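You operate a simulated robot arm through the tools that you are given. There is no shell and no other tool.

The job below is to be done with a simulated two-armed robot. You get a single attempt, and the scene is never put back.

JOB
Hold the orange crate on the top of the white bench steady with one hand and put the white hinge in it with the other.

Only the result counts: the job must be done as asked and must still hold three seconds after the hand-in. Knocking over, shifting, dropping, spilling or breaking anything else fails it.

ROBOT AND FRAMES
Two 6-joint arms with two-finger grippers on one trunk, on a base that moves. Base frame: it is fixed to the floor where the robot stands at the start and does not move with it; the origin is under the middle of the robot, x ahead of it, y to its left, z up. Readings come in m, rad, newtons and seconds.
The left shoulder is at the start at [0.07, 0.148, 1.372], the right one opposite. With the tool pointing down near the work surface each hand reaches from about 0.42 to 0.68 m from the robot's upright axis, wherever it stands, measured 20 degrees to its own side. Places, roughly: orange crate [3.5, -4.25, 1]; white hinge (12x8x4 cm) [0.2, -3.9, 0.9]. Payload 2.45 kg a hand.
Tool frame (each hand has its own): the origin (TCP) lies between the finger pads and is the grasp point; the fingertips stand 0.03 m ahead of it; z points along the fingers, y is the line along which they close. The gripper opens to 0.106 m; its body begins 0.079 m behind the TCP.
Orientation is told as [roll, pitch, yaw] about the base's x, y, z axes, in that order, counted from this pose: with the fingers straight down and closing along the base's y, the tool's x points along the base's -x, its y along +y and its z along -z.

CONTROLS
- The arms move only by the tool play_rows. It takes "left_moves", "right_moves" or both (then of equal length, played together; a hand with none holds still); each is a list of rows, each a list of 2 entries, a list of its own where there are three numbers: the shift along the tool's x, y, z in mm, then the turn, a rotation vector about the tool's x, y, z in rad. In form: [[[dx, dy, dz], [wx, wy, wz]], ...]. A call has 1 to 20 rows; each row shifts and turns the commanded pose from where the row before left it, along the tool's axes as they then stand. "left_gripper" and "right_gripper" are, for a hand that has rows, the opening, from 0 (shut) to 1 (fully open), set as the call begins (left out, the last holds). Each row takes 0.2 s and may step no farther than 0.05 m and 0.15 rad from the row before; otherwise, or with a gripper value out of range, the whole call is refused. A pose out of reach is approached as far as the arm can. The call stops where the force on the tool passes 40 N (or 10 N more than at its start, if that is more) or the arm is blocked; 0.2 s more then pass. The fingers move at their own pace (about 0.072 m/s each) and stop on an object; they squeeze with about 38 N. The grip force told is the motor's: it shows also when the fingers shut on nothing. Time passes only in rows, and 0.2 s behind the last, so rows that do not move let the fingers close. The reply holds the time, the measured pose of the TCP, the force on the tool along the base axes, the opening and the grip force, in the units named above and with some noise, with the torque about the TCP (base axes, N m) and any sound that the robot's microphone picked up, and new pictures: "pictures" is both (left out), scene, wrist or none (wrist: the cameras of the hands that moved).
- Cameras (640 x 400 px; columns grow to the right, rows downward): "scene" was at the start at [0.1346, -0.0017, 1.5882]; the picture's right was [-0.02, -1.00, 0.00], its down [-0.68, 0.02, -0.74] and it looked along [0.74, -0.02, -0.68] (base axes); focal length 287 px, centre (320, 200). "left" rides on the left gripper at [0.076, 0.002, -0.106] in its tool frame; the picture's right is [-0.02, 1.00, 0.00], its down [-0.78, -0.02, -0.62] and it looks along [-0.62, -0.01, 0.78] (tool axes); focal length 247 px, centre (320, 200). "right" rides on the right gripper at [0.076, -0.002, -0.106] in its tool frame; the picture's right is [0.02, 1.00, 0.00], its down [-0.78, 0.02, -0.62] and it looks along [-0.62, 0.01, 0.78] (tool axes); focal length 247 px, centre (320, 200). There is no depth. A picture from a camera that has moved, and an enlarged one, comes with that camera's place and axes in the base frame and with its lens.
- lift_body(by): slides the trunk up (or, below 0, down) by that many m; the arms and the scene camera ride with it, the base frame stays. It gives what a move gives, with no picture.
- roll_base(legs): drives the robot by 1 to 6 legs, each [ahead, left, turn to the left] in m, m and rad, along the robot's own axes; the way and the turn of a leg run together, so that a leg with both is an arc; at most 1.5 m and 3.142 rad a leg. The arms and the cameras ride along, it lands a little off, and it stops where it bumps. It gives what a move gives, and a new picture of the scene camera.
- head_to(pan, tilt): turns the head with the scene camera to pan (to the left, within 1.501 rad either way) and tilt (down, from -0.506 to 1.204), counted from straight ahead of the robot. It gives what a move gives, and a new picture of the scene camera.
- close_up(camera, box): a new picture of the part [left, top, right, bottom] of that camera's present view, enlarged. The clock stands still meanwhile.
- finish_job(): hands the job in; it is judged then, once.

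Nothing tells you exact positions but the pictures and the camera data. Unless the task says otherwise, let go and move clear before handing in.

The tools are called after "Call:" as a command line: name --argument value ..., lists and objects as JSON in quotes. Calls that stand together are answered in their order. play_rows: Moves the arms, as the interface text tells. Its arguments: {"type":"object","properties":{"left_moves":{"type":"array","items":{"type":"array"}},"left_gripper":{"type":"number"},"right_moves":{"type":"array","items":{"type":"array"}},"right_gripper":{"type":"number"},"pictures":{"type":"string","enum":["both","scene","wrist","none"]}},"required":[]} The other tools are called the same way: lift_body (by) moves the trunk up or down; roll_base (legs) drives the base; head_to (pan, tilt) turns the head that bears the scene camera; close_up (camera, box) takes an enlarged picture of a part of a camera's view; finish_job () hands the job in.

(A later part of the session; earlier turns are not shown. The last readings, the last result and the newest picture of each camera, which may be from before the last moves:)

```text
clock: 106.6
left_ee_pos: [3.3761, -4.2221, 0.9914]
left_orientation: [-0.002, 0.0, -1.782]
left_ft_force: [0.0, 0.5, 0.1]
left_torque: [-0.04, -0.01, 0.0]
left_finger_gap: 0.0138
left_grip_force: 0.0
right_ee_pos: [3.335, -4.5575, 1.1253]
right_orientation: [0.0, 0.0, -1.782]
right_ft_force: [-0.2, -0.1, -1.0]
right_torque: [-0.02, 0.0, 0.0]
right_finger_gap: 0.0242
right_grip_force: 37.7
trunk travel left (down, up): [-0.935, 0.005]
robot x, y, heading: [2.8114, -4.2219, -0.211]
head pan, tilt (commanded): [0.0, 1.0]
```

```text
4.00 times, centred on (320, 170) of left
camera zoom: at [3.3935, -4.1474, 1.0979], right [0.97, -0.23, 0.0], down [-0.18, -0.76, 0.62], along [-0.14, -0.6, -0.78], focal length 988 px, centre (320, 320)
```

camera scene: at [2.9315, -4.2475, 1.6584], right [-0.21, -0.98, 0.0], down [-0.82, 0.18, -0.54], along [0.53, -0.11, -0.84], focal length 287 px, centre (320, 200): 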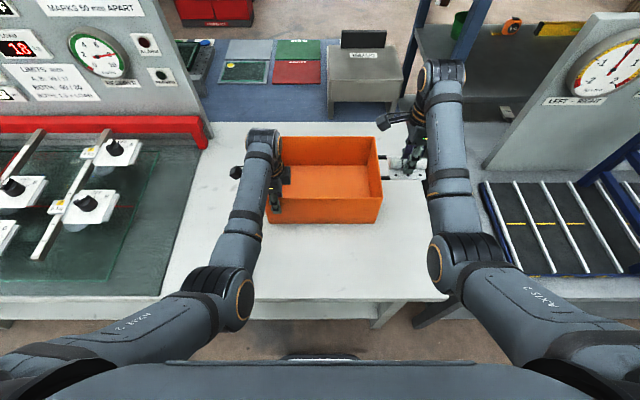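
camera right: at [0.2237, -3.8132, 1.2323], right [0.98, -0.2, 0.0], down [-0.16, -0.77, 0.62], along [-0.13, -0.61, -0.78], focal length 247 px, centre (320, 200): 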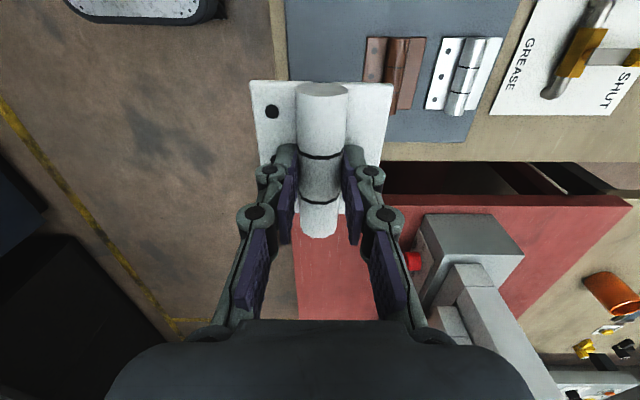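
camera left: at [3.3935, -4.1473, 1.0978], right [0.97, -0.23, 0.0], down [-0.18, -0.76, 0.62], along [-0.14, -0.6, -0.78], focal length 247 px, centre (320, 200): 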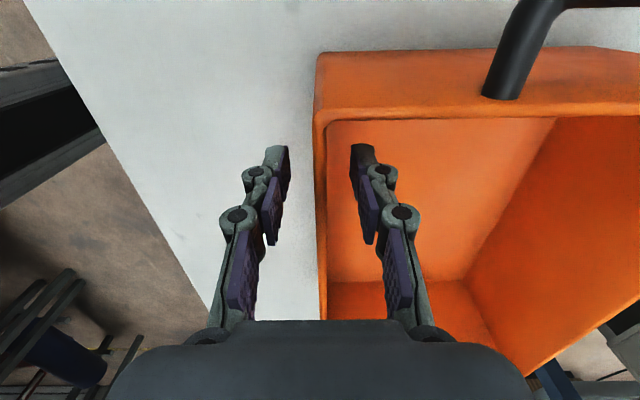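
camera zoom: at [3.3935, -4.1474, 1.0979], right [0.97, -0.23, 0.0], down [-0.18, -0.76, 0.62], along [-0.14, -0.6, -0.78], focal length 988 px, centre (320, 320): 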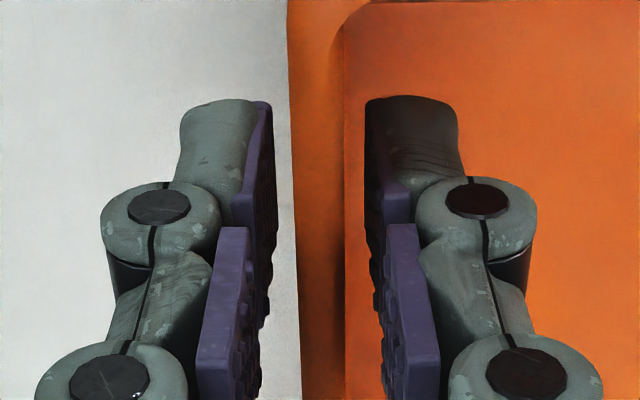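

The gaps on both sides of the wall are equal. I'll close the grip now.

Call:
play_rows --left_moves '[[[0, 0, 0], [0, 0, 0]], [[0, 0, 0], [0, 0, 0]], [[0, 0, 0], [0, 0, 0]]]' --left_gripper 0.0 --pictures "both"

Call:
close_up --camera "scene" --box '[200, 60, 440, 210]'

Call:
close_up --camera "right" --box '[0, 0, 640, 400]'

```text
clock: 107.4
left_ee_pos: [3.3763, -4.2221, 0.992]
left_orientation: [-0.002, -0.001, -1.781]
left_ft_force: [0.3, 0.1, 0.0]
left_torque: [-0.05, 0.02, -0.02]
left_finger_gap: 0.0059
left_grip_force: 34.4
right_ee_pos: [3.3372, -4.5581, 1.1253]
right_orientation: [-0.001, 0.0, -1.782]
right_ft_force: [1.0, 0.0, -0.9]
right_torque: [-0.03, 0.02, -0.01]
right_finger_gap: 0.0243
right_grip_force: 38.6
trunk travel left (down, up): [-0.935, 0.005]
robot x, y, heading: [2.8153, -4.222, -0.208]
head pan, tilt (commanded): [0.0, 1.0]
camera scene: at [2.9317, -4.2476, 1.6584], right [-0.21, -0.98, 0.0], down [-0.82, 0.18, -0.54], along [0.53, -0.11, -0.84], focal length 287 px, centre (320, 200)
camera left: at [3.3936, -4.1474, 1.0978], right [0.97, -0.23, 0.0], down [-0.18, -0.76, 0.62], along [-0.14, -0.6, -0.78], focal length 247 px, centre (320, 200)
```

scene: 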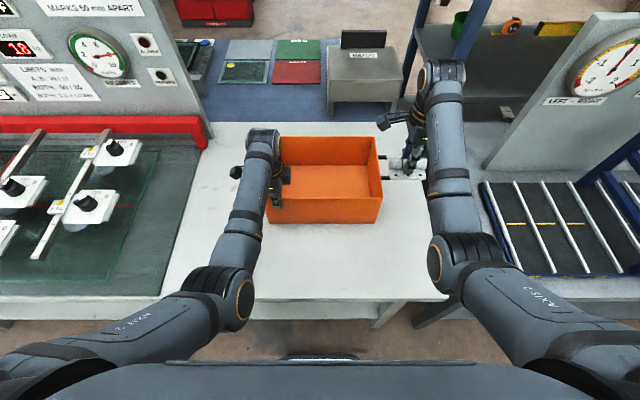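
left: 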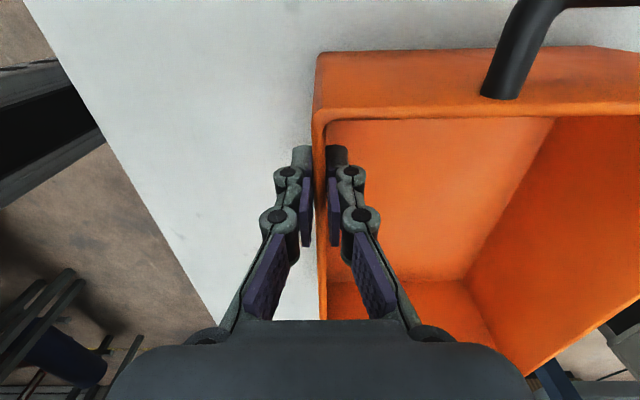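

```text
2.67 times, centred on (320, 135) of scene
camera zoom: at [2.9317, -4.2476, 1.6584], right [-0.21, -0.98, 0.0], down [-0.82, 0.18, -0.54], along [0.53, -0.11, -0.84], focal length 765 px, centre (320, 373)
```

zoom: 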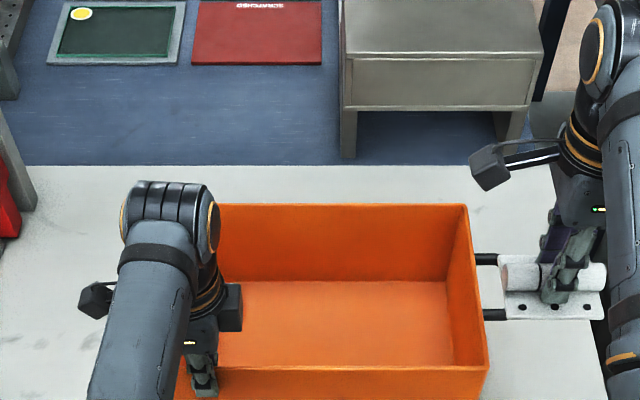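

```text
1.00 times, centred on (320, 200) of right (not enlarged: the box is as wide or as high as the picture)
camera zoom: at [3.3524, -4.4815, 1.2319], right [0.98, -0.19, 0.0], down [-0.15, -0.77, 0.62], along [-0.12, -0.61, -0.78], focal length 247 px, centre (320, 200)
```

zoom: 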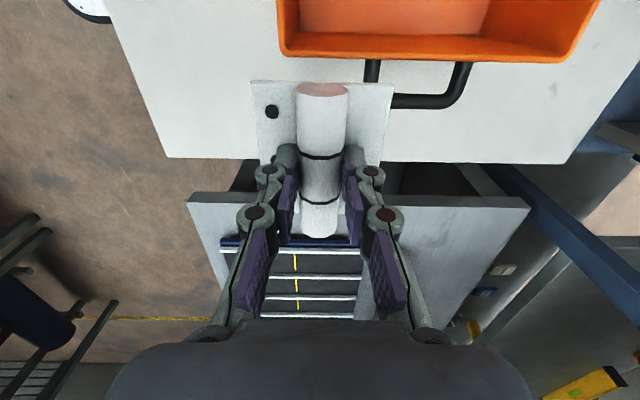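

The crate wall is gripped (6 mm gap, 34 N), with no net force and no movement of the crate. Now I'll carry the hinge with the right hand over the crate, above rim height, 0.14 m to the left and 0.07 m ahead.

Call:
play_rows --right_moves '[[[35, 17, 0], [0, 0, 0]], [[35, 17, 0], [0, 0, 0]], [[35, 17, 0], [0, 0, 0]], [[34, 17, 0], [0, 0, 0]], [[0, 0, 0], [0, 0, 0]], [[0, 0, 0], [0, 0, 0]]]' --right_gripper 0.0 --pictures "both"

Call:
close_up --camera "scene" --box '[200, 60, 440, 210]'

```text
clock: 108.8
left_ee_pos: [3.3769, -4.2205, 0.993]
left_orientation: [-0.003, -0.001, -1.778]
left_ft_force: [-0.8, 1.4, -0.4]
left_torque: [-0.23, 0.08, -0.07]
left_finger_gap: 0.0062
left_grip_force: 34.0
right_ee_pos: [3.4315, -4.4362, 1.1267]
right_orientation: [0.0, -0.001, -1.783]
right_ft_force: [-0.4, 0.0, -1.9]
right_torque: [0.02, 0.02, 0.02]
right_finger_gap: 0.0241
right_grip_force: 38.3
trunk travel left (down, up): [-0.935, 0.005]
robot x, y, heading: [2.8146, -4.2209, -0.213]
head pan, tilt (commanded): [0.0, 1.0]
camera scene: at [2.9316, -4.2471, 1.6584], right [-0.21, -0.98, 0.0], down [-0.82, 0.18, -0.54], along [0.53, -0.11, -0.84], focal length 287 px, centre (320, 200)
camera right: at [3.4476, -4.3596, 1.2331], right [0.98, -0.19, 0.0], down [-0.15, -0.77, 0.62], along [-0.12, -0.61, -0.78], focal length 247 px, centre (320, 200)
```

scene: 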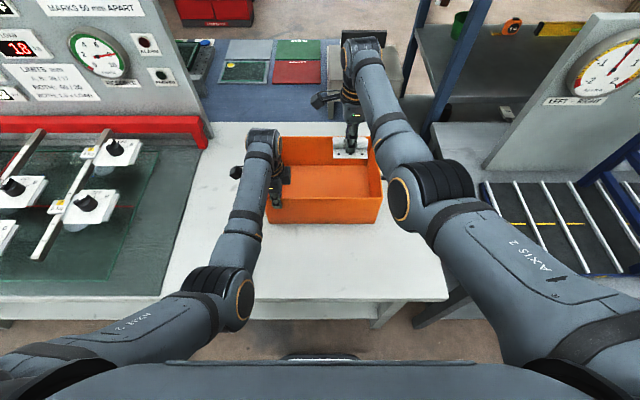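
right: 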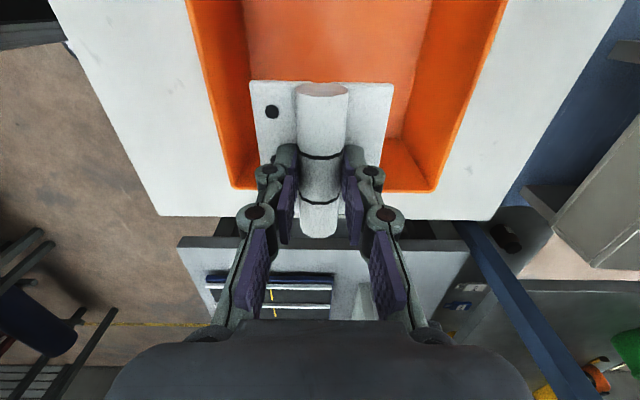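

```text
2.67 times, centred on (320, 135) of scene
camera zoom: at [2.9316, -4.2471, 1.6584], right [-0.21, -0.98, 0.0], down [-0.82, 0.18, -0.54], along [0.53, -0.11, -0.84], focal length 765 px, centre (320, 373)
```

zoom: 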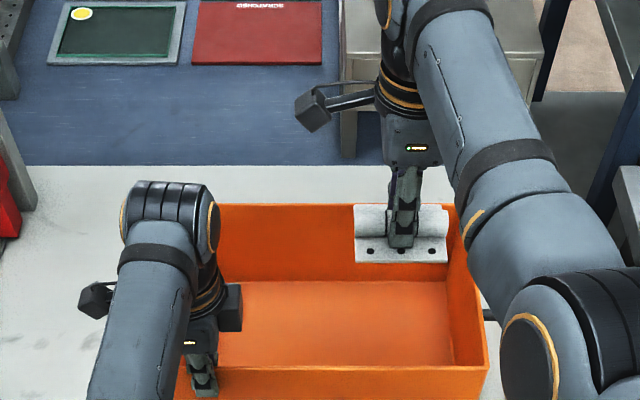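

The right hand is where I wanted it: the hinge is over the crate's inside with 4 cm or more to every wall. I'll lower it 150 mm and check.

Call:
play_rows --right_moves '[[[0, 0, 30], [0, 0, 0]], [[0, 0, 30], [0, 0, 0]], [[0, 0, 30], [0, 0, 0]], [[0, 0, 30], [0, 0, 0]], [[0, 0, 30], [0, 0, 0]], [[0, 0, 0], [0, 0, 0]]]' --right_gripper 0.0 --pictures "both"

Call:
close_up --camera "scene" --box '[200, 60, 440, 210]'

```text
clock: 110.2
left_ee_pos: [3.3772, -4.2221, 0.9918]
left_orientation: [-0.002, 0.0, -1.781]
left_ft_force: [0.1, 0.6, 0.7]
left_torque: [-0.08, 0.02, -0.02]
left_finger_gap: 0.0061
left_grip_force: 34.6
right_ee_pos: [3.4024, -4.4428, 0.9864]
right_orientation: [0.001, 0.0, -1.783]
right_ft_force: [-0.1, -0.4, -1.0]
right_torque: [-0.03, 0.01, 0.03]
right_finger_gap: 0.0242
right_grip_force: 38.2
right hand out of reach, approached as far as the arm can: row 3, 4, 5
trunk travel left (down, up): [-0.935, 0.005]
robot x, y, heading: [2.8152, -4.222, -0.208]
head pan, tilt (commanded): [0.0, 1.0]
camera scene: at [2.9316, -4.2475, 1.6584], right [-0.21, -0.98, 0.0], down [-0.82, 0.18, -0.54], along [0.53, -0.11, -0.84], focal length 287 px, centre (320, 200)
camera right: at [3.4176, -4.367, 1.0934], right [0.98, -0.19, 0.0], down [-0.15, -0.77, 0.62], along [-0.12, -0.61, -0.78], focal length 247 px, centre (320, 200)
```

scene: 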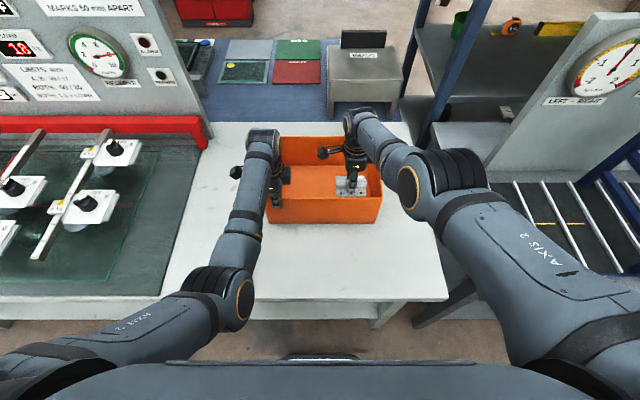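
right: 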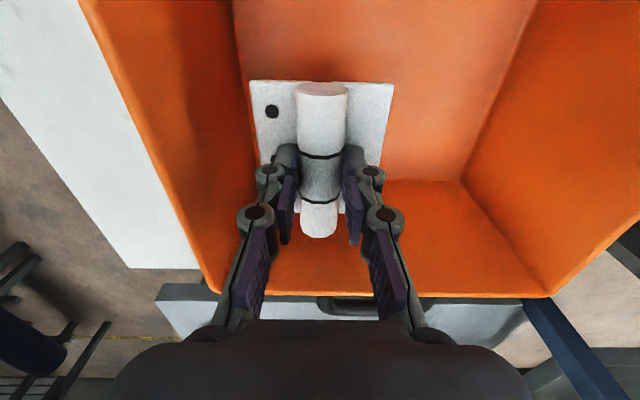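

```text
2.67 times, centred on (320, 135) of scene
camera zoom: at [2.9316, -4.2475, 1.6584], right [-0.21, -0.98, 0.0], down [-0.82, 0.18, -0.54], along [0.53, -0.11, -0.84], focal length 765 px, centre (320, 373)
```

zoom: 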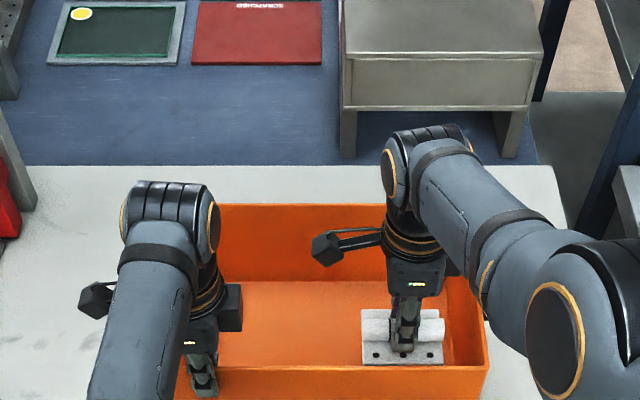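

With the trunk this high the right arm can't reach down into the crate. I'll raise the right hand, open and raise the left, lower the trunk in steps, then grip the wall again.

Call:
play_rows --right_moves '[[[0, 0, -40], [0, 0, 0]], [[0, 0, -40], [0, 0, 0]], [[0, 0, -40], [0, 0, 0]], [[0, 0, -40], [0, 0, 0]], [[0, 0, -40], [0, 0, 0]], [[0, 0, 0], [0, 0, 0]]]' --right_gripper 0.0 --pictures "none"

Call:
play_rows --left_moves '[[[0, 0, 0], [0, 0, 0]], [[0, 0, 0], [0, 0, 0]], [[0, 0, 0], [0, 0, 0]]]' --left_gripper 0.5 --pictures "wrist"

```text
clock: 111.6
left_ee_pos: [3.3754, -4.2214, 0.992]
left_orientation: [-0.002, -0.001, -1.781]
left_ft_force: [-0.5, -1.0, 0.0]
left_torque: [-0.03, 0.07, -0.06]
left_finger_gap: 0.006
left_grip_force: 33.8
right_ee_pos: [3.4519, -4.4417, 1.174]
right_orientation: [-0.003, -0.001, -1.781]
right_ft_force: [1.2, -0.3, -1.1]
right_torque: [-0.02, 0.0, 0.03]
right_finger_gap: 0.0243
right_grip_force: 37.8
right hand out of reach, approached as far as the arm can: row 1, 2, 3, 4, 5
trunk travel left (down, up): [-0.935, 0.005]
robot x, y, heading: [2.8147, -4.2217, -0.21]
head pan, tilt (commanded): [0.0, 1.0]
```

```text
clock: 112.4
left_ee_pos: [3.3766, -4.2222, 0.9922]
left_orientation: [-0.002, 0.0, -1.779]
left_ft_force: [0.2, -0.2, 0.4]
left_torque: [0.0, 0.01, -0.01]
left_finger_gap: 0.0529
left_grip_force: 0.0
right_ee_pos: [3.4527, -4.4431, 1.1734]
right_orientation: [-0.003, -0.002, -1.781]
right_ft_force: [-1.0, -0.9, -0.5]
right_torque: [0.01, -0.02, 0.0]
right_finger_gap: 0.0242
right_grip_force: 38.0
trunk travel left (down, up): [-0.935, 0.005]
robot x, y, heading: [2.8115, -4.224, -0.212]
head pan, tilt (commanded): [0.0, 1.0]
camera left: at [3.3936, -4.1473, 1.0979], right [0.97, -0.23, 0.0], down [-0.18, -0.76, 0.62], along [-0.14, -0.6, -0.78], focal length 247 px, centre (320, 200)
```

left: 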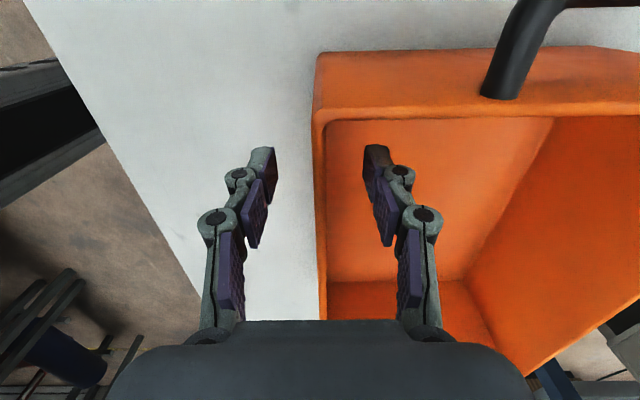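

The left gripper is open again and the crate hasn't moved. The right hand stopped slightly off its target, so I'll let it settle and raise the left in the same call.

Call:
play_rows --left_moves '[[[0, 0, -30], [0, 0, 0]], [[0, 0, -40], [0, 0, 0]], [[0, 0, -40], [0, 0, 0]], [[0, 0, -30], [0, 0, 0]], [[0, 0, 0], [0, 0, 0]]]' --right_moves '[[[0, 0, 0], [0, 0, 0]], [[0, 0, 0], [0, 0, 0]], [[0, 0, 0], [0, 0, 0]], [[0, 0, 0], [0, 0, 0]], [[0, 0, 0], [0, 0, 0]]]' --left_gripper 0.6 --right_gripper 0.0 --pictures "both"

```text
clock: 113.6
left_ee_pos: [3.3793, -4.2234, 1.1314]
left_orientation: [-0.001, 0.0, -1.78]
left_ft_force: [0.4, -0.3, 1.0]
left_torque: [0.0, 0.0, 0.0]
left_finger_gap: 0.0636
left_grip_force: 0.0
right_ee_pos: [3.4524, -4.4435, 1.1737]
right_orientation: [-0.003, -0.001, -1.783]
right_ft_force: [0.1, 0.1, -1.4]
right_torque: [0.01, -0.03, 0.02]
right_finger_gap: 0.0243
right_grip_force: 37.9
trunk travel left (down, up): [-0.935, 0.005]
robot x, y, heading: [2.81, -4.2231, -0.208]
head pan, tilt (commanded): [0.0, 1.0]
camera scene: at [2.9317, -4.2475, 1.6584], right [-0.21, -0.98, 0.0], down [-0.82, 0.18, -0.54], along [0.53, -0.11, -0.84], focal length 287 px, centre (320, 200)
camera right: at [3.4683, -4.3675, 1.2798], right [0.98, -0.19, 0.0], down [-0.14, -0.77, 0.62], along [-0.12, -0.61, -0.78], focal length 247 px, centre (320, 200)
camera left: at [3.3955, -4.149, 1.2368], right [0.97, -0.23, 0.0], down [-0.18, -0.76, 0.62], along [-0.14, -0.6, -0.78], focal length 247 px, centre (320, 200)
```

scene: 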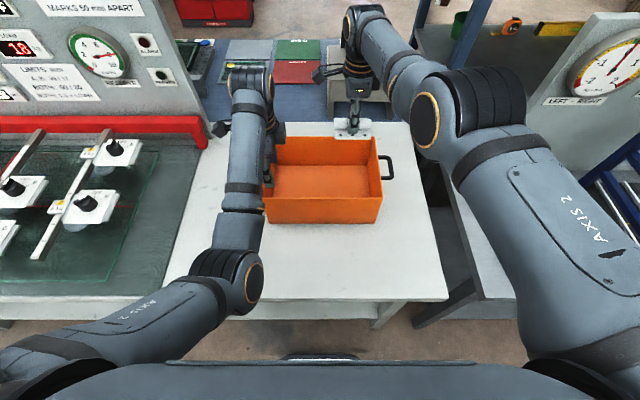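
right: 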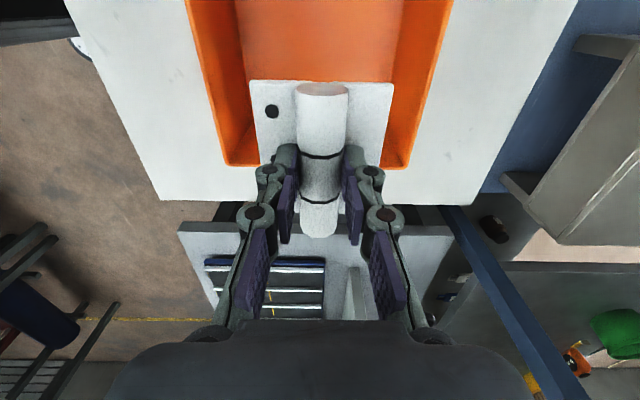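
left: 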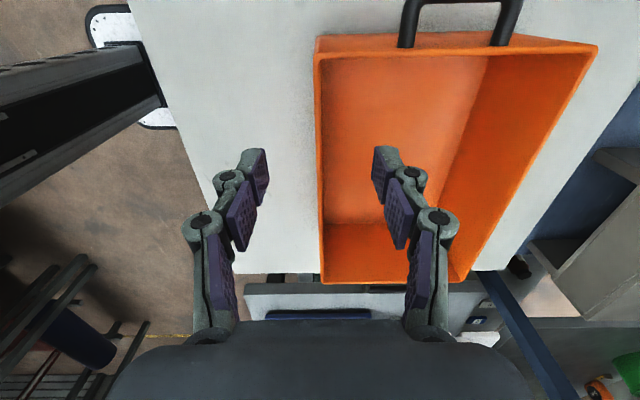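

Call:
play_rows --right_moves '[[[0, -20, 10], [0, 0, 0]], [[0, 0, 10], [0, 0, 0]], [[0, 0, 0], [0, 0, 0]]]' --right_gripper 0.0 --pictures "none"

```text
clock: 114.4
left_ee_pos: [3.3787, -4.2221, 1.1306]
left_orientation: [0.001, 0.0, -1.779]
left_ft_force: [0.2, 0.2, -0.4]
left_torque: [-0.01, 0.01, 0.04]
left_finger_gap: 0.0635
left_grip_force: 0.1
right_ee_pos: [3.451, -4.4389, 1.1516]
right_orientation: [-0.002, 0.0, -1.782]
right_ft_force: [0.5, -0.4, -1.6]
right_torque: [0.0, 0.0, 0.01]
right_finger_gap: 0.0242
right_grip_force: 37.7
right hand out of reach, approached as far as the arm can: row 1
trunk travel left (down, up): [-0.935, 0.005]
robot x, y, heading: [2.8138, -4.2219, -0.217]
head pan, tilt (commanded): [0.0, 1.0]
```

Both hands are now clear and in reach again. I'll lower the trunk 0.1 m: the left fingers straddle the wall with room on both sides, and the hinge stays over the crate's inside.

Call:
lift_body --by -0.1

Call:
play_rows --left_moves '[[[0, 0, -30], [0, 0, 0]], [[0, 0, -35], [0, 0, 0]], [[0, 0, -35], [0, 0, 0]], [[0, 0, 0], [0, 0, 0]]]' --right_moves '[[[0, -5, -30], [0, 0, 0]], [[0, -5, -35], [0, 0, 0]], [[0, 0, -35], [0, 0, 0]], [[0, 0, 0], [0, 0, 0]]]' --left_gripper 0.6 --right_gripper 0.0 --pictures "both"

```text
clock: 115.7
left_ee_pos: [3.3792, -4.2234, 1.0305]
left_orientation: [0.001, 0.002, -1.781]
left_ft_force: [-0.1, 0.0, -0.7]
left_torque: [-0.01, -0.05, 0.0]
left_finger_gap: 0.0635
left_grip_force: 0.1
right_ee_pos: [3.4504, -4.4391, 1.0513]
right_orientation: [0.002, 0.0, -1.783]
right_ft_force: [0.1, -0.4, -0.3]
right_torque: [-0.03, 0.0, 0.0]
right_finger_gap: 0.0243
right_grip_force: 37.7
trunk travel left (down, up): [-0.835, 0.105]
robot x, y, heading: [2.8116, -4.2238, -0.211]
head pan, tilt (commanded): [0.0, 1.0]
```

```text
clock: 116.7
left_ee_pos: [3.4219, -4.2487, 1.0777]
left_orientation: [0.0, 0.0, -1.782]
left_ft_force: [-0.4, -0.6, -0.3]
left_torque: [0.01, -0.02, 0.01]
left_finger_gap: 0.0635
left_grip_force: 0.0
left hand out of reach, approached as far as the arm can: row 1, 2, 3
right_ee_pos: [3.4572, -4.4371, 1.1493]
right_orientation: [-0.003, -0.001, -1.783]
right_ft_force: [-0.4, 0.1, -0.8]
right_torque: [-0.02, -0.02, -0.01]
right_finger_gap: 0.0243
right_grip_force: 37.7
right hand out of reach, approached as far as the arm can: row 1, 2
trunk travel left (down, up): [-0.835, 0.105]
robot x, y, heading: [2.8113, -4.2196, -0.208]
head pan, tilt (commanded): [0.0, 1.0]
camera scene: at [2.9319, -4.2475, 1.5584], right [-0.21, -0.98, 0.0], down [-0.82, 0.18, -0.54], along [0.53, -0.11, -0.84], focal length 287 px, centre (320, 200)
camera right: at [3.4724, -4.3613, 1.2565], right [0.98, -0.19, 0.0], down [-0.14, -0.77, 0.62], along [-0.12, -0.61, -0.78], focal length 247 px, centre (320, 200)
camera left: at [3.4375, -4.1751, 1.1838], right [0.97, -0.23, 0.0], down [-0.18, -0.76, 0.62], along [-0.14, -0.6, -0.78], focal length 247 px, centre (320, 200)
```

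scene: 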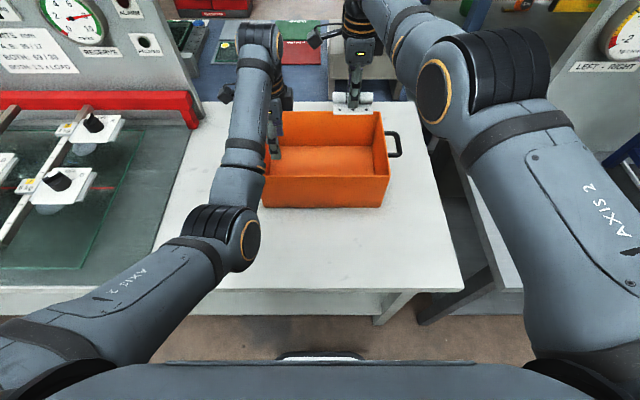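
right: 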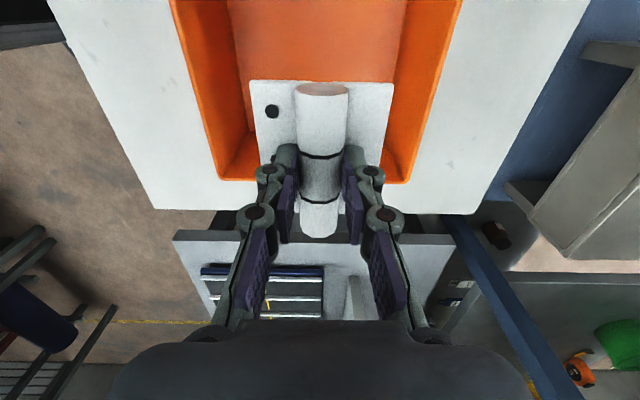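
left: 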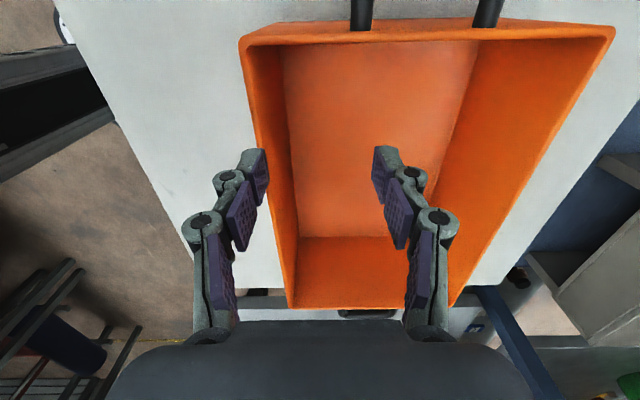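

The left arm has an inner limit: raised this high it drifted 5 cm ahead over the crate. By my measurements the crate itself hasn't moved. I'll open the left gripper fully first, above rim height, then bring it back and down to straddle the near wall again.

Call:
play_rows --left_moves '[[[0, 0, 0], [0, 0, 0]], [[0, 0, 0], [0, 0, 0]]]' --left_gripper 1.0 --pictures "wrist"

Call:
close_up --camera "scene" --box '[200, 40, 440, 190]'

```text
clock: 117.3
left_ee_pos: [3.4212, -4.2484, 1.0783]
left_orientation: [0.0, 0.002, -1.781]
left_ft_force: [0.8, 0.1, -0.4]
left_torque: [-0.01, 0.01, -0.04]
left_finger_gap: 0.106
left_grip_force: 0.2
right_ee_pos: [3.457, -4.4375, 1.1502]
right_orientation: [-0.002, -0.001, -1.782]
right_ft_force: [-1.6, 1.0, -1.1]
right_torque: [0.0, -0.02, -0.03]
right_finger_gap: 0.0243
right_grip_force: 37.6
trunk travel left (down, up): [-0.835, 0.105]
robot x, y, heading: [2.8127, -4.2206, -0.21]
head pan, tilt (commanded): [0.0, 1.0]
camera left: at [3.4373, -4.175, 1.1838], right [0.97, -0.23, 0.0], down [-0.18, -0.76, 0.62], along [-0.14, -0.6, -0.78], focal length 247 px, centre (320, 200)
```

left: 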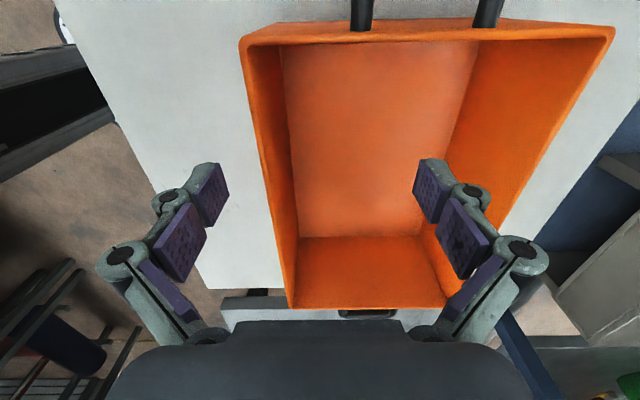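

```text
2.67 times, centred on (320, 115) of scene
camera zoom: at [2.9317, -4.2475, 1.5584], right [-0.21, -0.98, 0.0], down [-0.82, 0.18, -0.54], along [0.53, -0.11, -0.84], focal length 765 px, centre (320, 427)
```

zoom: 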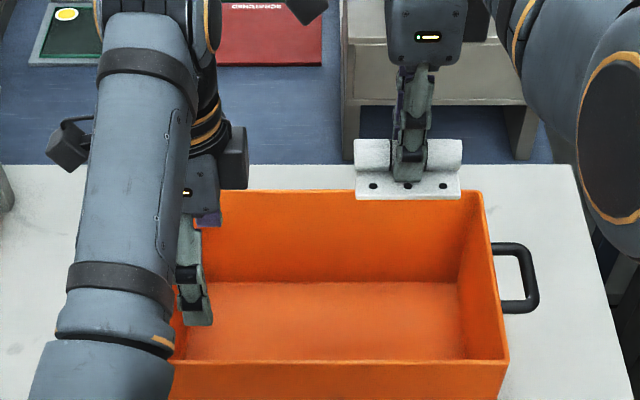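

Both checks put the crate where it was, within 2 mm, and the outer finger is now outside the near wall. I'll bring the left hand back and down over the wall.

Call:
play_rows --left_moves '[[[4, -15, 16], [0, 0, 0]], [[4, -15, 16], [0, 0, 0]], [[4, -12, 12], [0, 0, 0]], [[4, -8, 6], [0, 0, 0]], [[0, 0, 0], [0, 0, 0]]]' --left_gripper 1.0 --pictures "wrist"

Call:
close_up --camera "left" --box '[240, 80, 400, 180]'

```text
clock: 118.5
left_ee_pos: [3.3763, -4.223, 1.0283]
left_orientation: [0.0, 0.0, -1.78]
left_ft_force: [-0.2, -0.1, 0.0]
left_torque: [-0.02, 0.03, 0.01]
left_finger_gap: 0.1058
left_grip_force: 0.1
right_ee_pos: [3.4562, -4.4371, 1.1502]
right_orientation: [-0.004, 0.001, -1.781]
right_ft_force: [0.5, -0.5, -1.8]
right_torque: [0.0, -0.02, -0.01]
right_finger_gap: 0.0244
right_grip_force: 38.2
trunk travel left (down, up): [-0.835, 0.105]
robot x, y, heading: [2.8113, -4.2189, -0.21]
head pan, tilt (commanded): [0.0, 1.0]
camera left: at [3.3917, -4.1497, 1.1343], right [0.97, -0.23, 0.0], down [-0.18, -0.76, 0.62], along [-0.14, -0.6, -0.78], focal length 247 px, centre (320, 200)
```

left: 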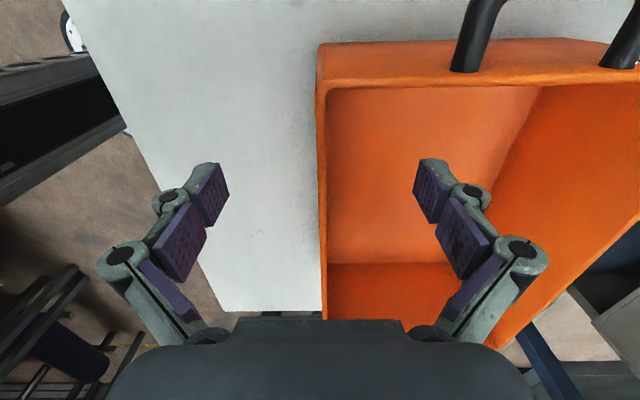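

```text
4.00 times, centred on (320, 130) of left
camera zoom: at [3.3917, -4.1497, 1.1343], right [0.97, -0.23, 0.0], down [-0.18, -0.76, 0.62], along [-0.14, -0.6, -0.78], focal length 988 px, centre (320, 480)
```

zoom: 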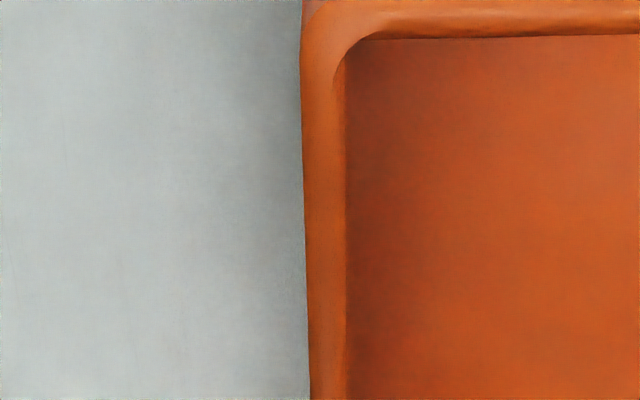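

The wall is centred again to within 1 mm. I'll correct, go down 37 mm and close to a small gap as before.

Call:
play_rows --left_moves '[[[0, 0.9, 10], [0, 0, 0]], [[0, 0, 12], [0, 0, 0]], [[0, 0, 10], [0, 0, 0]], [[0, 0, 5], [0, 0, 0]], [[0, 0, 0], [0, 0, 0]], [[0, 0, 0], [0, 0, 0]]]' --left_gripper 0.2 --pictures "none"

Call:
close_up --camera "left" --box '[240, 120, 400, 220]'

```text
clock: 119.9
left_ee_pos: [3.3768, -4.2234, 0.9911]
left_orientation: [0.001, -0.001, -1.779]
left_ft_force: [0.4, 0.8, -0.4]
left_torque: [-0.01, 0.0, 0.0]
left_finger_gap: 0.0212
left_grip_force: 0.0
right_ee_pos: [3.4568, -4.4377, 1.1505]
right_orientation: [-0.003, -0.002, -1.782]
right_ft_force: [-0.9, 0.3, -1.3]
right_torque: [0.03, 0.05, -0.06]
right_finger_gap: 0.0242
right_grip_force: 37.9
trunk travel left (down, up): [-0.835, 0.105]
robot x, y, heading: [2.8143, -4.2212, -0.212]
head pan, tilt (commanded): [0.0, 1.0]
```

```text
4.00 times, centred on (320, 170) of left
camera zoom: at [3.3928, -4.1495, 1.0973], right [0.97, -0.23, 0.0], down [-0.18, -0.76, 0.62], along [-0.14, -0.6, -0.78], focal length 988 px, centre (320, 320)
```

zoom: 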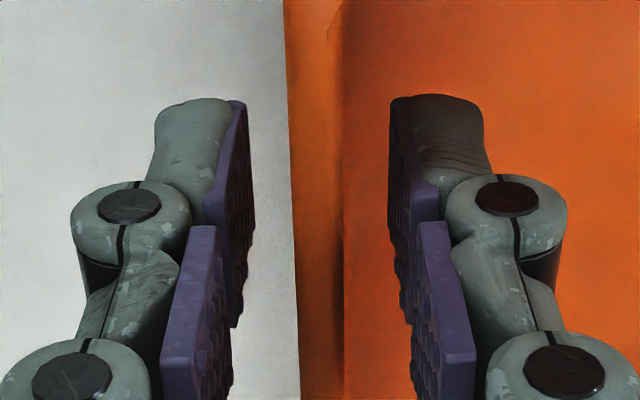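

Call:
play_rows --left_moves '[[[0, -0.4, 0], [0, 0, 0]], [[0, 0, 0], [0, 0, 0]], [[0, 0, 0], [0, 0, 0]], [[0, 0, 0], [0, 0, 0]]]' --left_gripper 0.0 --pictures "both"

Call:
close_up --camera "scene" --box '[200, 40, 440, 190]'

```text
clock: 120.9
left_ee_pos: [3.3747, -4.224, 0.9914]
left_orientation: [0.0, 0.002, -1.781]
left_ft_force: [1.8, 0.5, 0.5]
left_torque: [0.06, -0.08, -0.04]
left_finger_gap: 0.0063
left_grip_force: 34.7
right_ee_pos: [3.4574, -4.4376, 1.1495]
right_orientation: [-0.004, -0.001, -1.782]
right_ft_force: [0.6, 0.1, -1.2]
right_torque: [0.0, 0.01, 0.0]
right_finger_gap: 0.0242
right_grip_force: 37.4
trunk travel left (down, up): [-0.835, 0.105]
robot x, y, heading: [2.8134, -4.2197, -0.214]
head pan, tilt (commanded): [0.0, 1.0]
camera scene: at [2.932, -4.2474, 1.5584], right [-0.21, -0.98, 0.0], down [-0.82, 0.18, -0.54], along [0.53, -0.11, -0.84], focal length 287 px, centre (320, 200)
camera left: at [3.3926, -4.1495, 1.0973], right [0.97, -0.23, 0.0], down [-0.18, -0.76, 0.62], along [-0.14, -0.6, -0.78], focal length 247 px, centre (320, 200)
```

scene: 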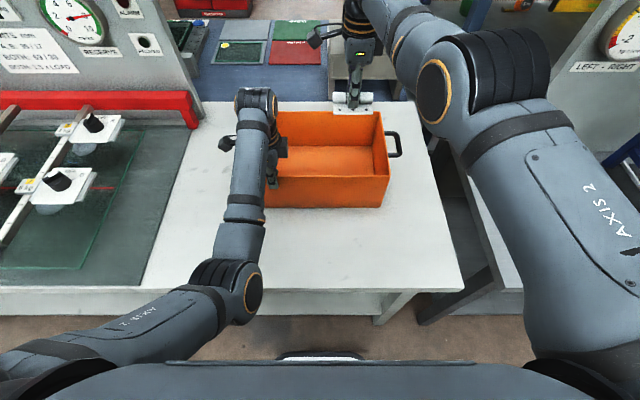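
left: 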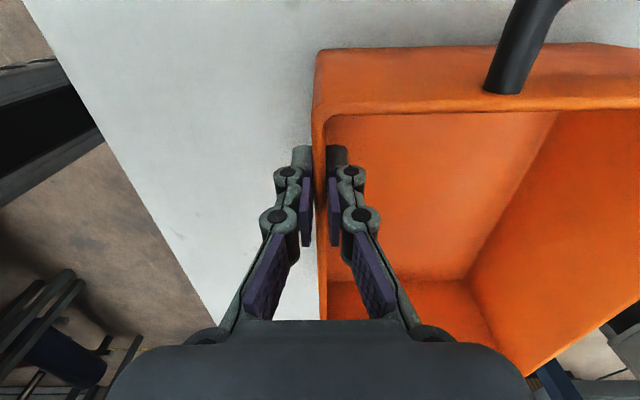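

```text
2.67 times, centred on (320, 115) of scene
camera zoom: at [2.932, -4.2474, 1.5584], right [-0.21, -0.98, 0.0], down [-0.82, 0.18, -0.54], along [0.53, -0.11, -0.84], focal length 765 px, centre (320, 427)
```

zoom: 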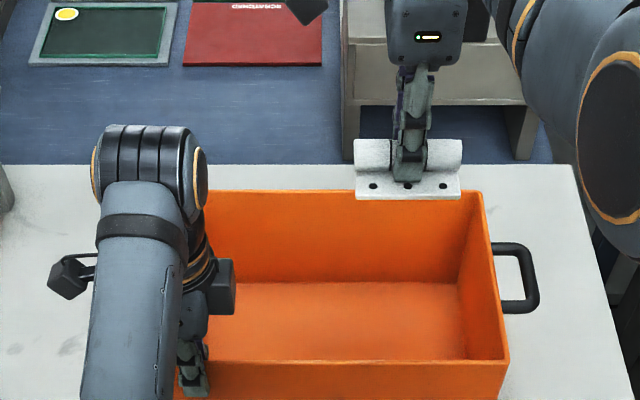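

The wall is gripped again (6 mm, 35 N) and the crate is in place. I'll now lower the right hand into the crate in steps, starting with 110 mm.

Call:
play_rows --right_moves '[[[0, -2, 28], [0, 0, 0]], [[0, -3, 28], [0, 0, 0]], [[0, -3, 28], [0, 0, 0]], [[0, -2, 26], [0, 0, 0]], [[0, 0, 0], [0, 0, 0]]]' --right_gripper 0.0 --pictures "wrist"

```text
clock: 122.1
left_ee_pos: [3.3762, -4.2242, 0.9907]
left_orientation: [0.001, 0.001, -1.78]
left_ft_force: [1.2, 0.7, 0.2]
left_torque: [0.11, 0.02, 0.04]
left_finger_gap: 0.0059
left_grip_force: 33.8
right_ee_pos: [3.4493, -4.435, 1.0403]
right_orientation: [0.0, 0.0, -1.781]
right_ft_force: [-0.1, 0.3, -0.7]
right_torque: [0.01, 0.03, -0.01]
right_finger_gap: 0.0241
right_grip_force: 37.9
right hand out of reach, approached as far as the arm can: row 2
trunk travel left (down, up): [-0.835, 0.105]
robot x, y, heading: [2.8085, -4.2222, -0.211]
head pan, tilt (commanded): [0.0, 1.0]
camera right: at [3.465, -4.3583, 1.1464], right [0.98, -0.19, 0.0], down [-0.15, -0.77, 0.62], along [-0.12, -0.61, -0.78], focal length 247 px, centre (320, 200)
```

right: 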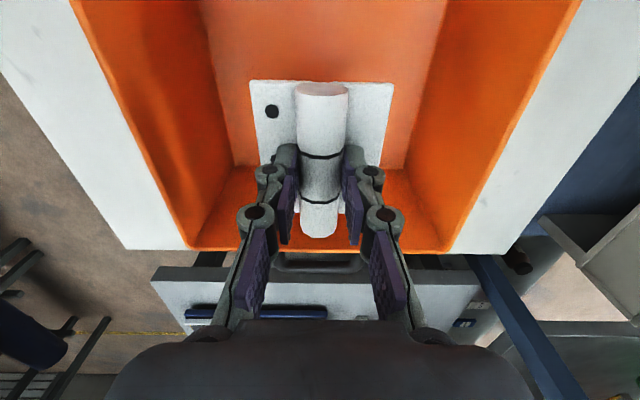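

The hinge is inside the outline with even clearances. Lower down I'd run out of reach, so I'll tilt the right tool forward by 0.2 rad (fingers pointing slightly away from me) and check.

Call:
play_rows --right_moves '[[[0, 0, 0], [-0.1, 0, 0]], [[0, 0, 0], [-0.1, 0, 0]], [[0, 0, 0], [0, 0, 0]]]' --right_gripper 0.0 --pictures "both"

```text
clock: 122.9
left_ee_pos: [3.3753, -4.2233, 0.9918]
left_orientation: [0.0, -0.001, -1.78]
left_ft_force: [1.0, 0.6, -0.3]
left_torque: [0.05, 0.03, 0.03]
left_finger_gap: 0.0062
left_grip_force: 33.8
right_ee_pos: [3.4881, -4.4334, 1.0325]
right_orientation: [0.197, -0.002, -1.781]
right_ft_force: [-0.2, -0.4, -0.9]
right_torque: [-0.02, -0.01, 0.02]
right_finger_gap: 0.0242
right_grip_force: 37.9
right hand out of reach, approached as far as the arm can: row 1, 2
trunk travel left (down, up): [-0.835, 0.105]
robot x, y, heading: [2.8136, -4.2247, -0.207]
head pan, tilt (commanded): [0.0, 1.0]
camera scene: at [2.9317, -4.2473, 1.5584], right [-0.21, -0.98, 0.0], down [-0.82, 0.18, -0.54], along [0.53, -0.11, -0.84], focal length 287 px, centre (320, 200)
camera right: at [3.4826, -4.3526, 1.1368], right [0.96, -0.18, 0.2], down [-0.27, -0.74, 0.61], along [0.03, -0.64, -0.76], focal length 247 px, centre (320, 200)
```

scene: 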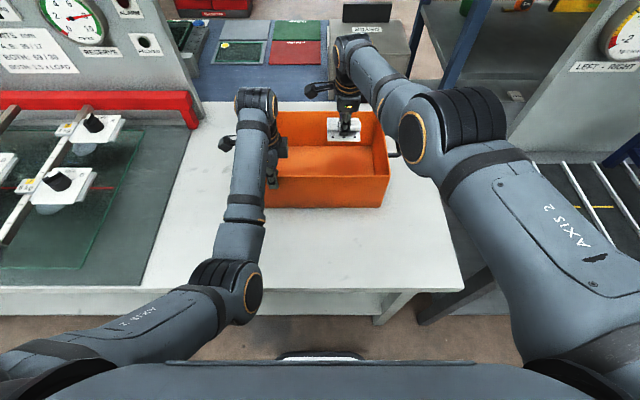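
right: 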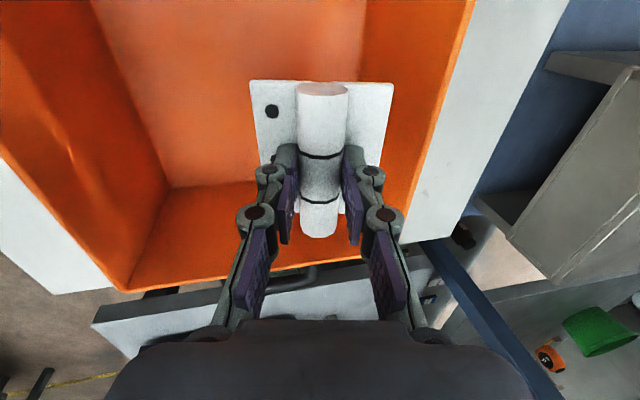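

The tilt pushed the hand a little farther in, but it is still clear of the far wall. I'll go down 80 mm while coming back about 35 mm towards the crate's middle.

Call:
play_rows --right_moves '[[[0, -11.8, 18], [0, 0, 0]], [[0, -11.8, 18], [0, 0, 0]], [[0, -11.8, 18], [0, 0, 0]], [[0, -11.8, 18], [0, 0, 0]], [[0, 0, 0], [0, 0, 0]]]' --right_gripper 0.0 --pictures "both"

Call:
close_up --camera "scene" --box '[200, 40, 440, 190]'

```text
clock: 124.1
left_ee_pos: [3.3751, -4.2223, 0.9914]
left_orientation: [0.0, 0.0, -1.78]
left_ft_force: [0.6, 0.5, -0.3]
left_torque: [-0.02, 0.02, 0.04]
left_finger_gap: 0.0057
left_grip_force: 33.7
right_ee_pos: [3.4669, -4.4254, 0.9505]
right_orientation: [0.198, -0.001, -1.782]
right_ft_force: [-0.1, -0.1, -0.4]
right_torque: [-0.02, -0.02, 0.0]
right_finger_gap: 0.0241
right_grip_force: 38.0
right hand out of reach, approached as far as the arm can: row 1, 2, 4
trunk travel left (down, up): [-0.835, 0.105]
robot x, y, heading: [2.8155, -4.2201, -0.212]
head pan, tilt (commanded): [0.0, 1.0]
camera scene: at [2.9317, -4.2473, 1.5584], right [-0.21, -0.98, 0.0], down [-0.82, 0.18, -0.54], along [0.53, -0.11, -0.84], focal length 287 px, centre (320, 200)
camera right: at [3.4605, -4.3452, 1.0542], right [0.96, -0.18, 0.2], down [-0.27, -0.74, 0.61], along [0.03, -0.64, -0.76], focal length 247 px, centre (320, 200)
```

scene: 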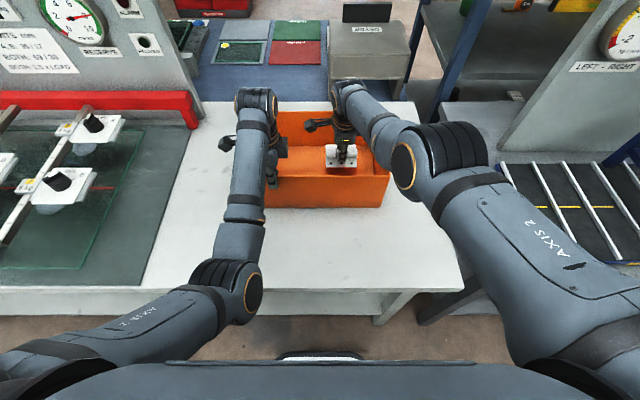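
right: 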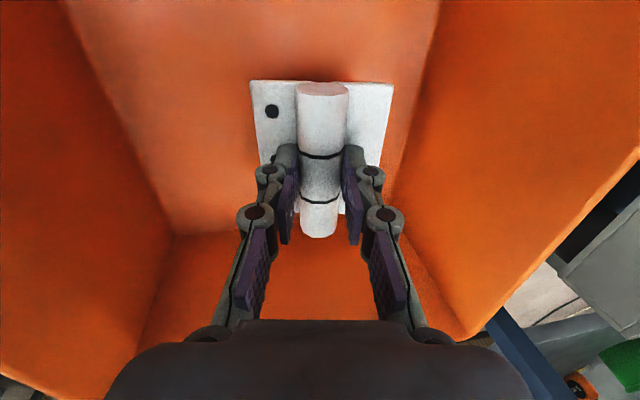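

```text
2.67 times, centred on (320, 115) of scene
camera zoom: at [2.9317, -4.2473, 1.5584], right [-0.21, -0.98, 0.0], down [-0.82, 0.18, -0.54], along [0.53, -0.11, -0.84], focal length 765 px, centre (320, 427)
```

zoom: 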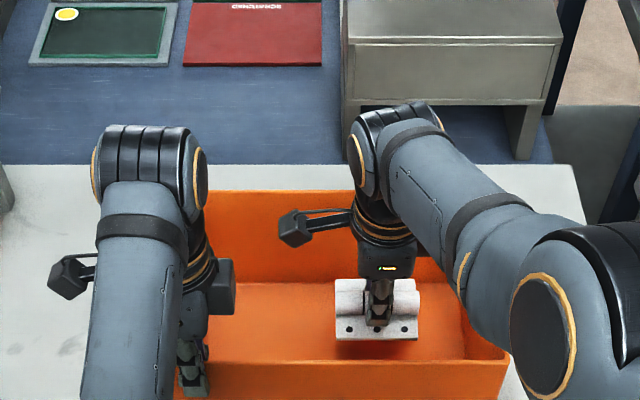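

The hinge is well inside the crate, about 3.5 cm above its floor. I'll continue down 24 mm, easing slightly to the right to keep my wrist cameras apart.

Call:
play_rows --right_moves '[[[-4, -4.7, 7.2], [0, 0, 0]], [[-4, -4.7, 7.2], [0, 0, 0]], [[-4, -4.7, 7.2], [0, 0, 0]], [[0, 0, 0], [0, 0, 0]]]' --right_gripper 0.0 --pictures "both"

Call:
close_up --camera "scene" --box '[260, 100, 420, 200]'

```text
clock: 125.1
left_ee_pos: [3.3764, -4.2228, 0.9912]
left_orientation: [0.0, -0.001, -1.78]
left_ft_force: [-1.1, 0.0, -0.1]
left_torque: [-0.03, 0.03, 0.01]
left_finger_gap: 0.006
left_grip_force: 34.2
right_ee_pos: [3.4565, -4.435, 0.9264]
right_orientation: [0.201, -0.002, -1.783]
right_ft_force: [0.3, -0.3, -0.2]
right_torque: [-0.02, 0.02, 0.0]
right_finger_gap: 0.0243
right_grip_force: 37.7
right hand out of reach, approached as far as the arm can: row 3
trunk travel left (down, up): [-0.835, 0.105]
robot x, y, heading: [2.8096, -4.2242, -0.21]
head pan, tilt (commanded): [0.0, 1.0]
camera scene: at [2.9317, -4.2473, 1.5584], right [-0.21, -0.98, 0.0], down [-0.82, 0.18, -0.54], along [0.53, -0.11, -0.84], focal length 287 px, centre (320, 200)
camera right: at [3.4518, -4.355, 1.0289], right [0.96, -0.18, 0.2], down [-0.27, -0.74, 0.61], along [0.03, -0.64, -0.77], focal length 247 px, centre (320, 200)
```

scene: 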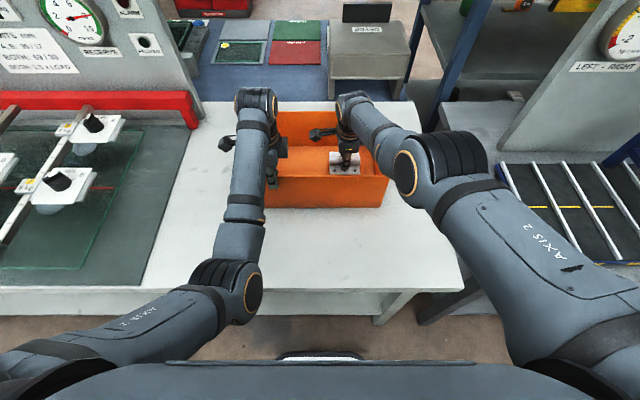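
right: 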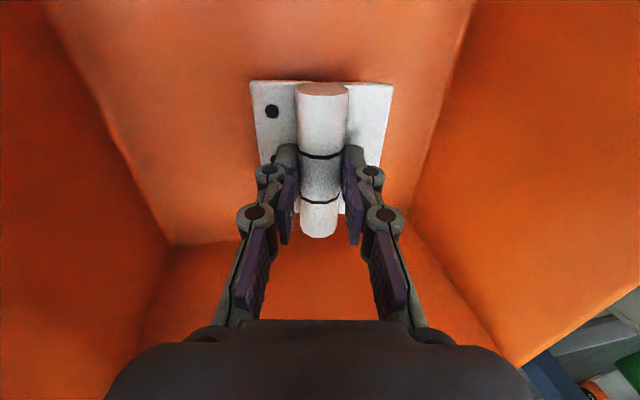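

```text
4.00 times, centred on (340, 150) of scene
camera zoom: at [2.9317, -4.2473, 1.5584], right [-0.21, -0.98, 0.0], down [-0.82, 0.18, -0.54], along [0.53, -0.11, -0.84], focal length 1148 px, centre (240, 400)
```

zoom: 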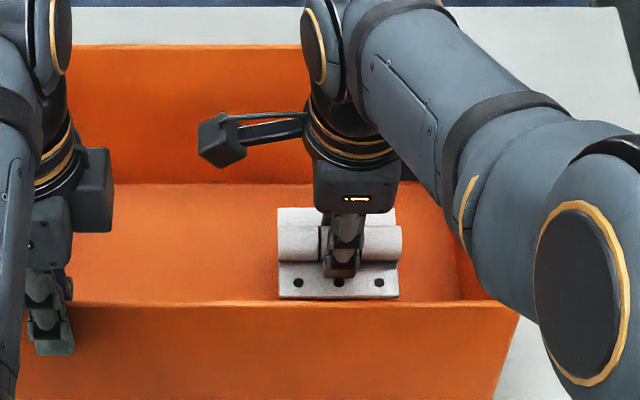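

The near edge of the hinge should be about 1 cm above the crate floor. I'll go down in small steps, watching the force.

Call:
play_rows --right_moves '[[[0, -1.8, 2.7], [0, 0, 0]], [[0, -1.8, 2.7], [0, 0, 0]], [[0, -1.2, 2], [0, 0, 0]], [[0, 0, 0], [0, 0, 0]]]' --right_gripper 0.0 --pictures "wrist"

Call:
close_up --camera "right" --box '[160, 50, 480, 250]'

```text
clock: 126.1
left_ee_pos: [3.3751, -4.2241, 0.9922]
left_orientation: [-0.001, -0.001, -1.783]
left_ft_force: [-0.4, 0.0, -0.1]
left_torque: [0.01, 0.0, 0.03]
left_finger_gap: 0.0061
left_grip_force: 34.6
right_ee_pos: [3.4534, -4.4348, 0.9172]
right_orientation: [0.2, 0.001, -1.783]
right_ft_force: [-0.3, 0.0, -1.7]
right_torque: [0.01, 0.01, -0.02]
right_finger_gap: 0.0242
right_grip_force: 37.9
trunk travel left (down, up): [-0.835, 0.105]
robot x, y, heading: [2.8128, -4.225, -0.211]
head pan, tilt (commanded): [0.0, 1.0]
camera right: at [3.4485, -4.3542, 1.0204], right [0.96, -0.18, 0.2], down [-0.27, -0.74, 0.61], along [0.03, -0.64, -0.77], focal length 247 px, centre (320, 200)
```

right: 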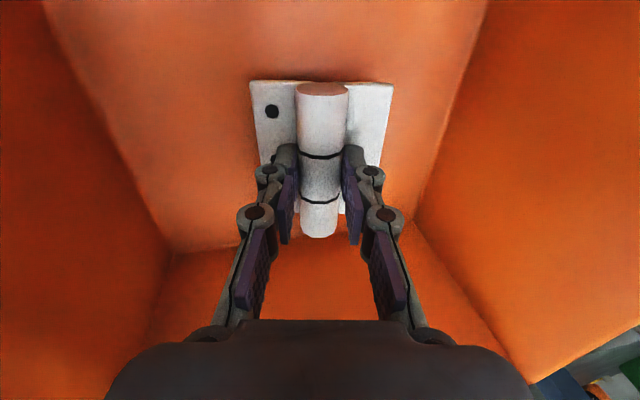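

```text
2.00 times, centred on (320, 150) of right
camera zoom: at [3.4485, -4.3542, 1.0204], right [0.96, -0.18, 0.2], down [-0.27, -0.74, 0.61], along [0.03, -0.64, -0.77], focal length 494 px, centre (320, 300)
```

zoom: 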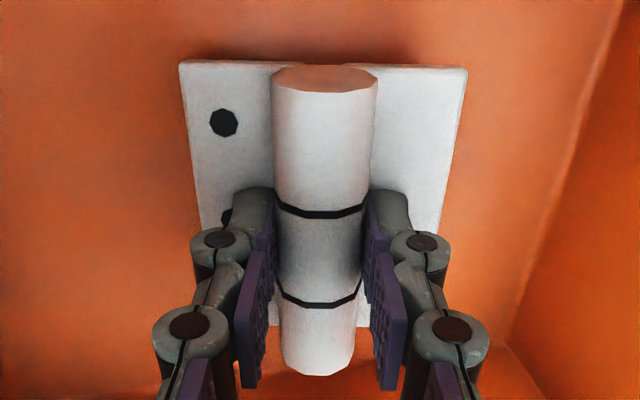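

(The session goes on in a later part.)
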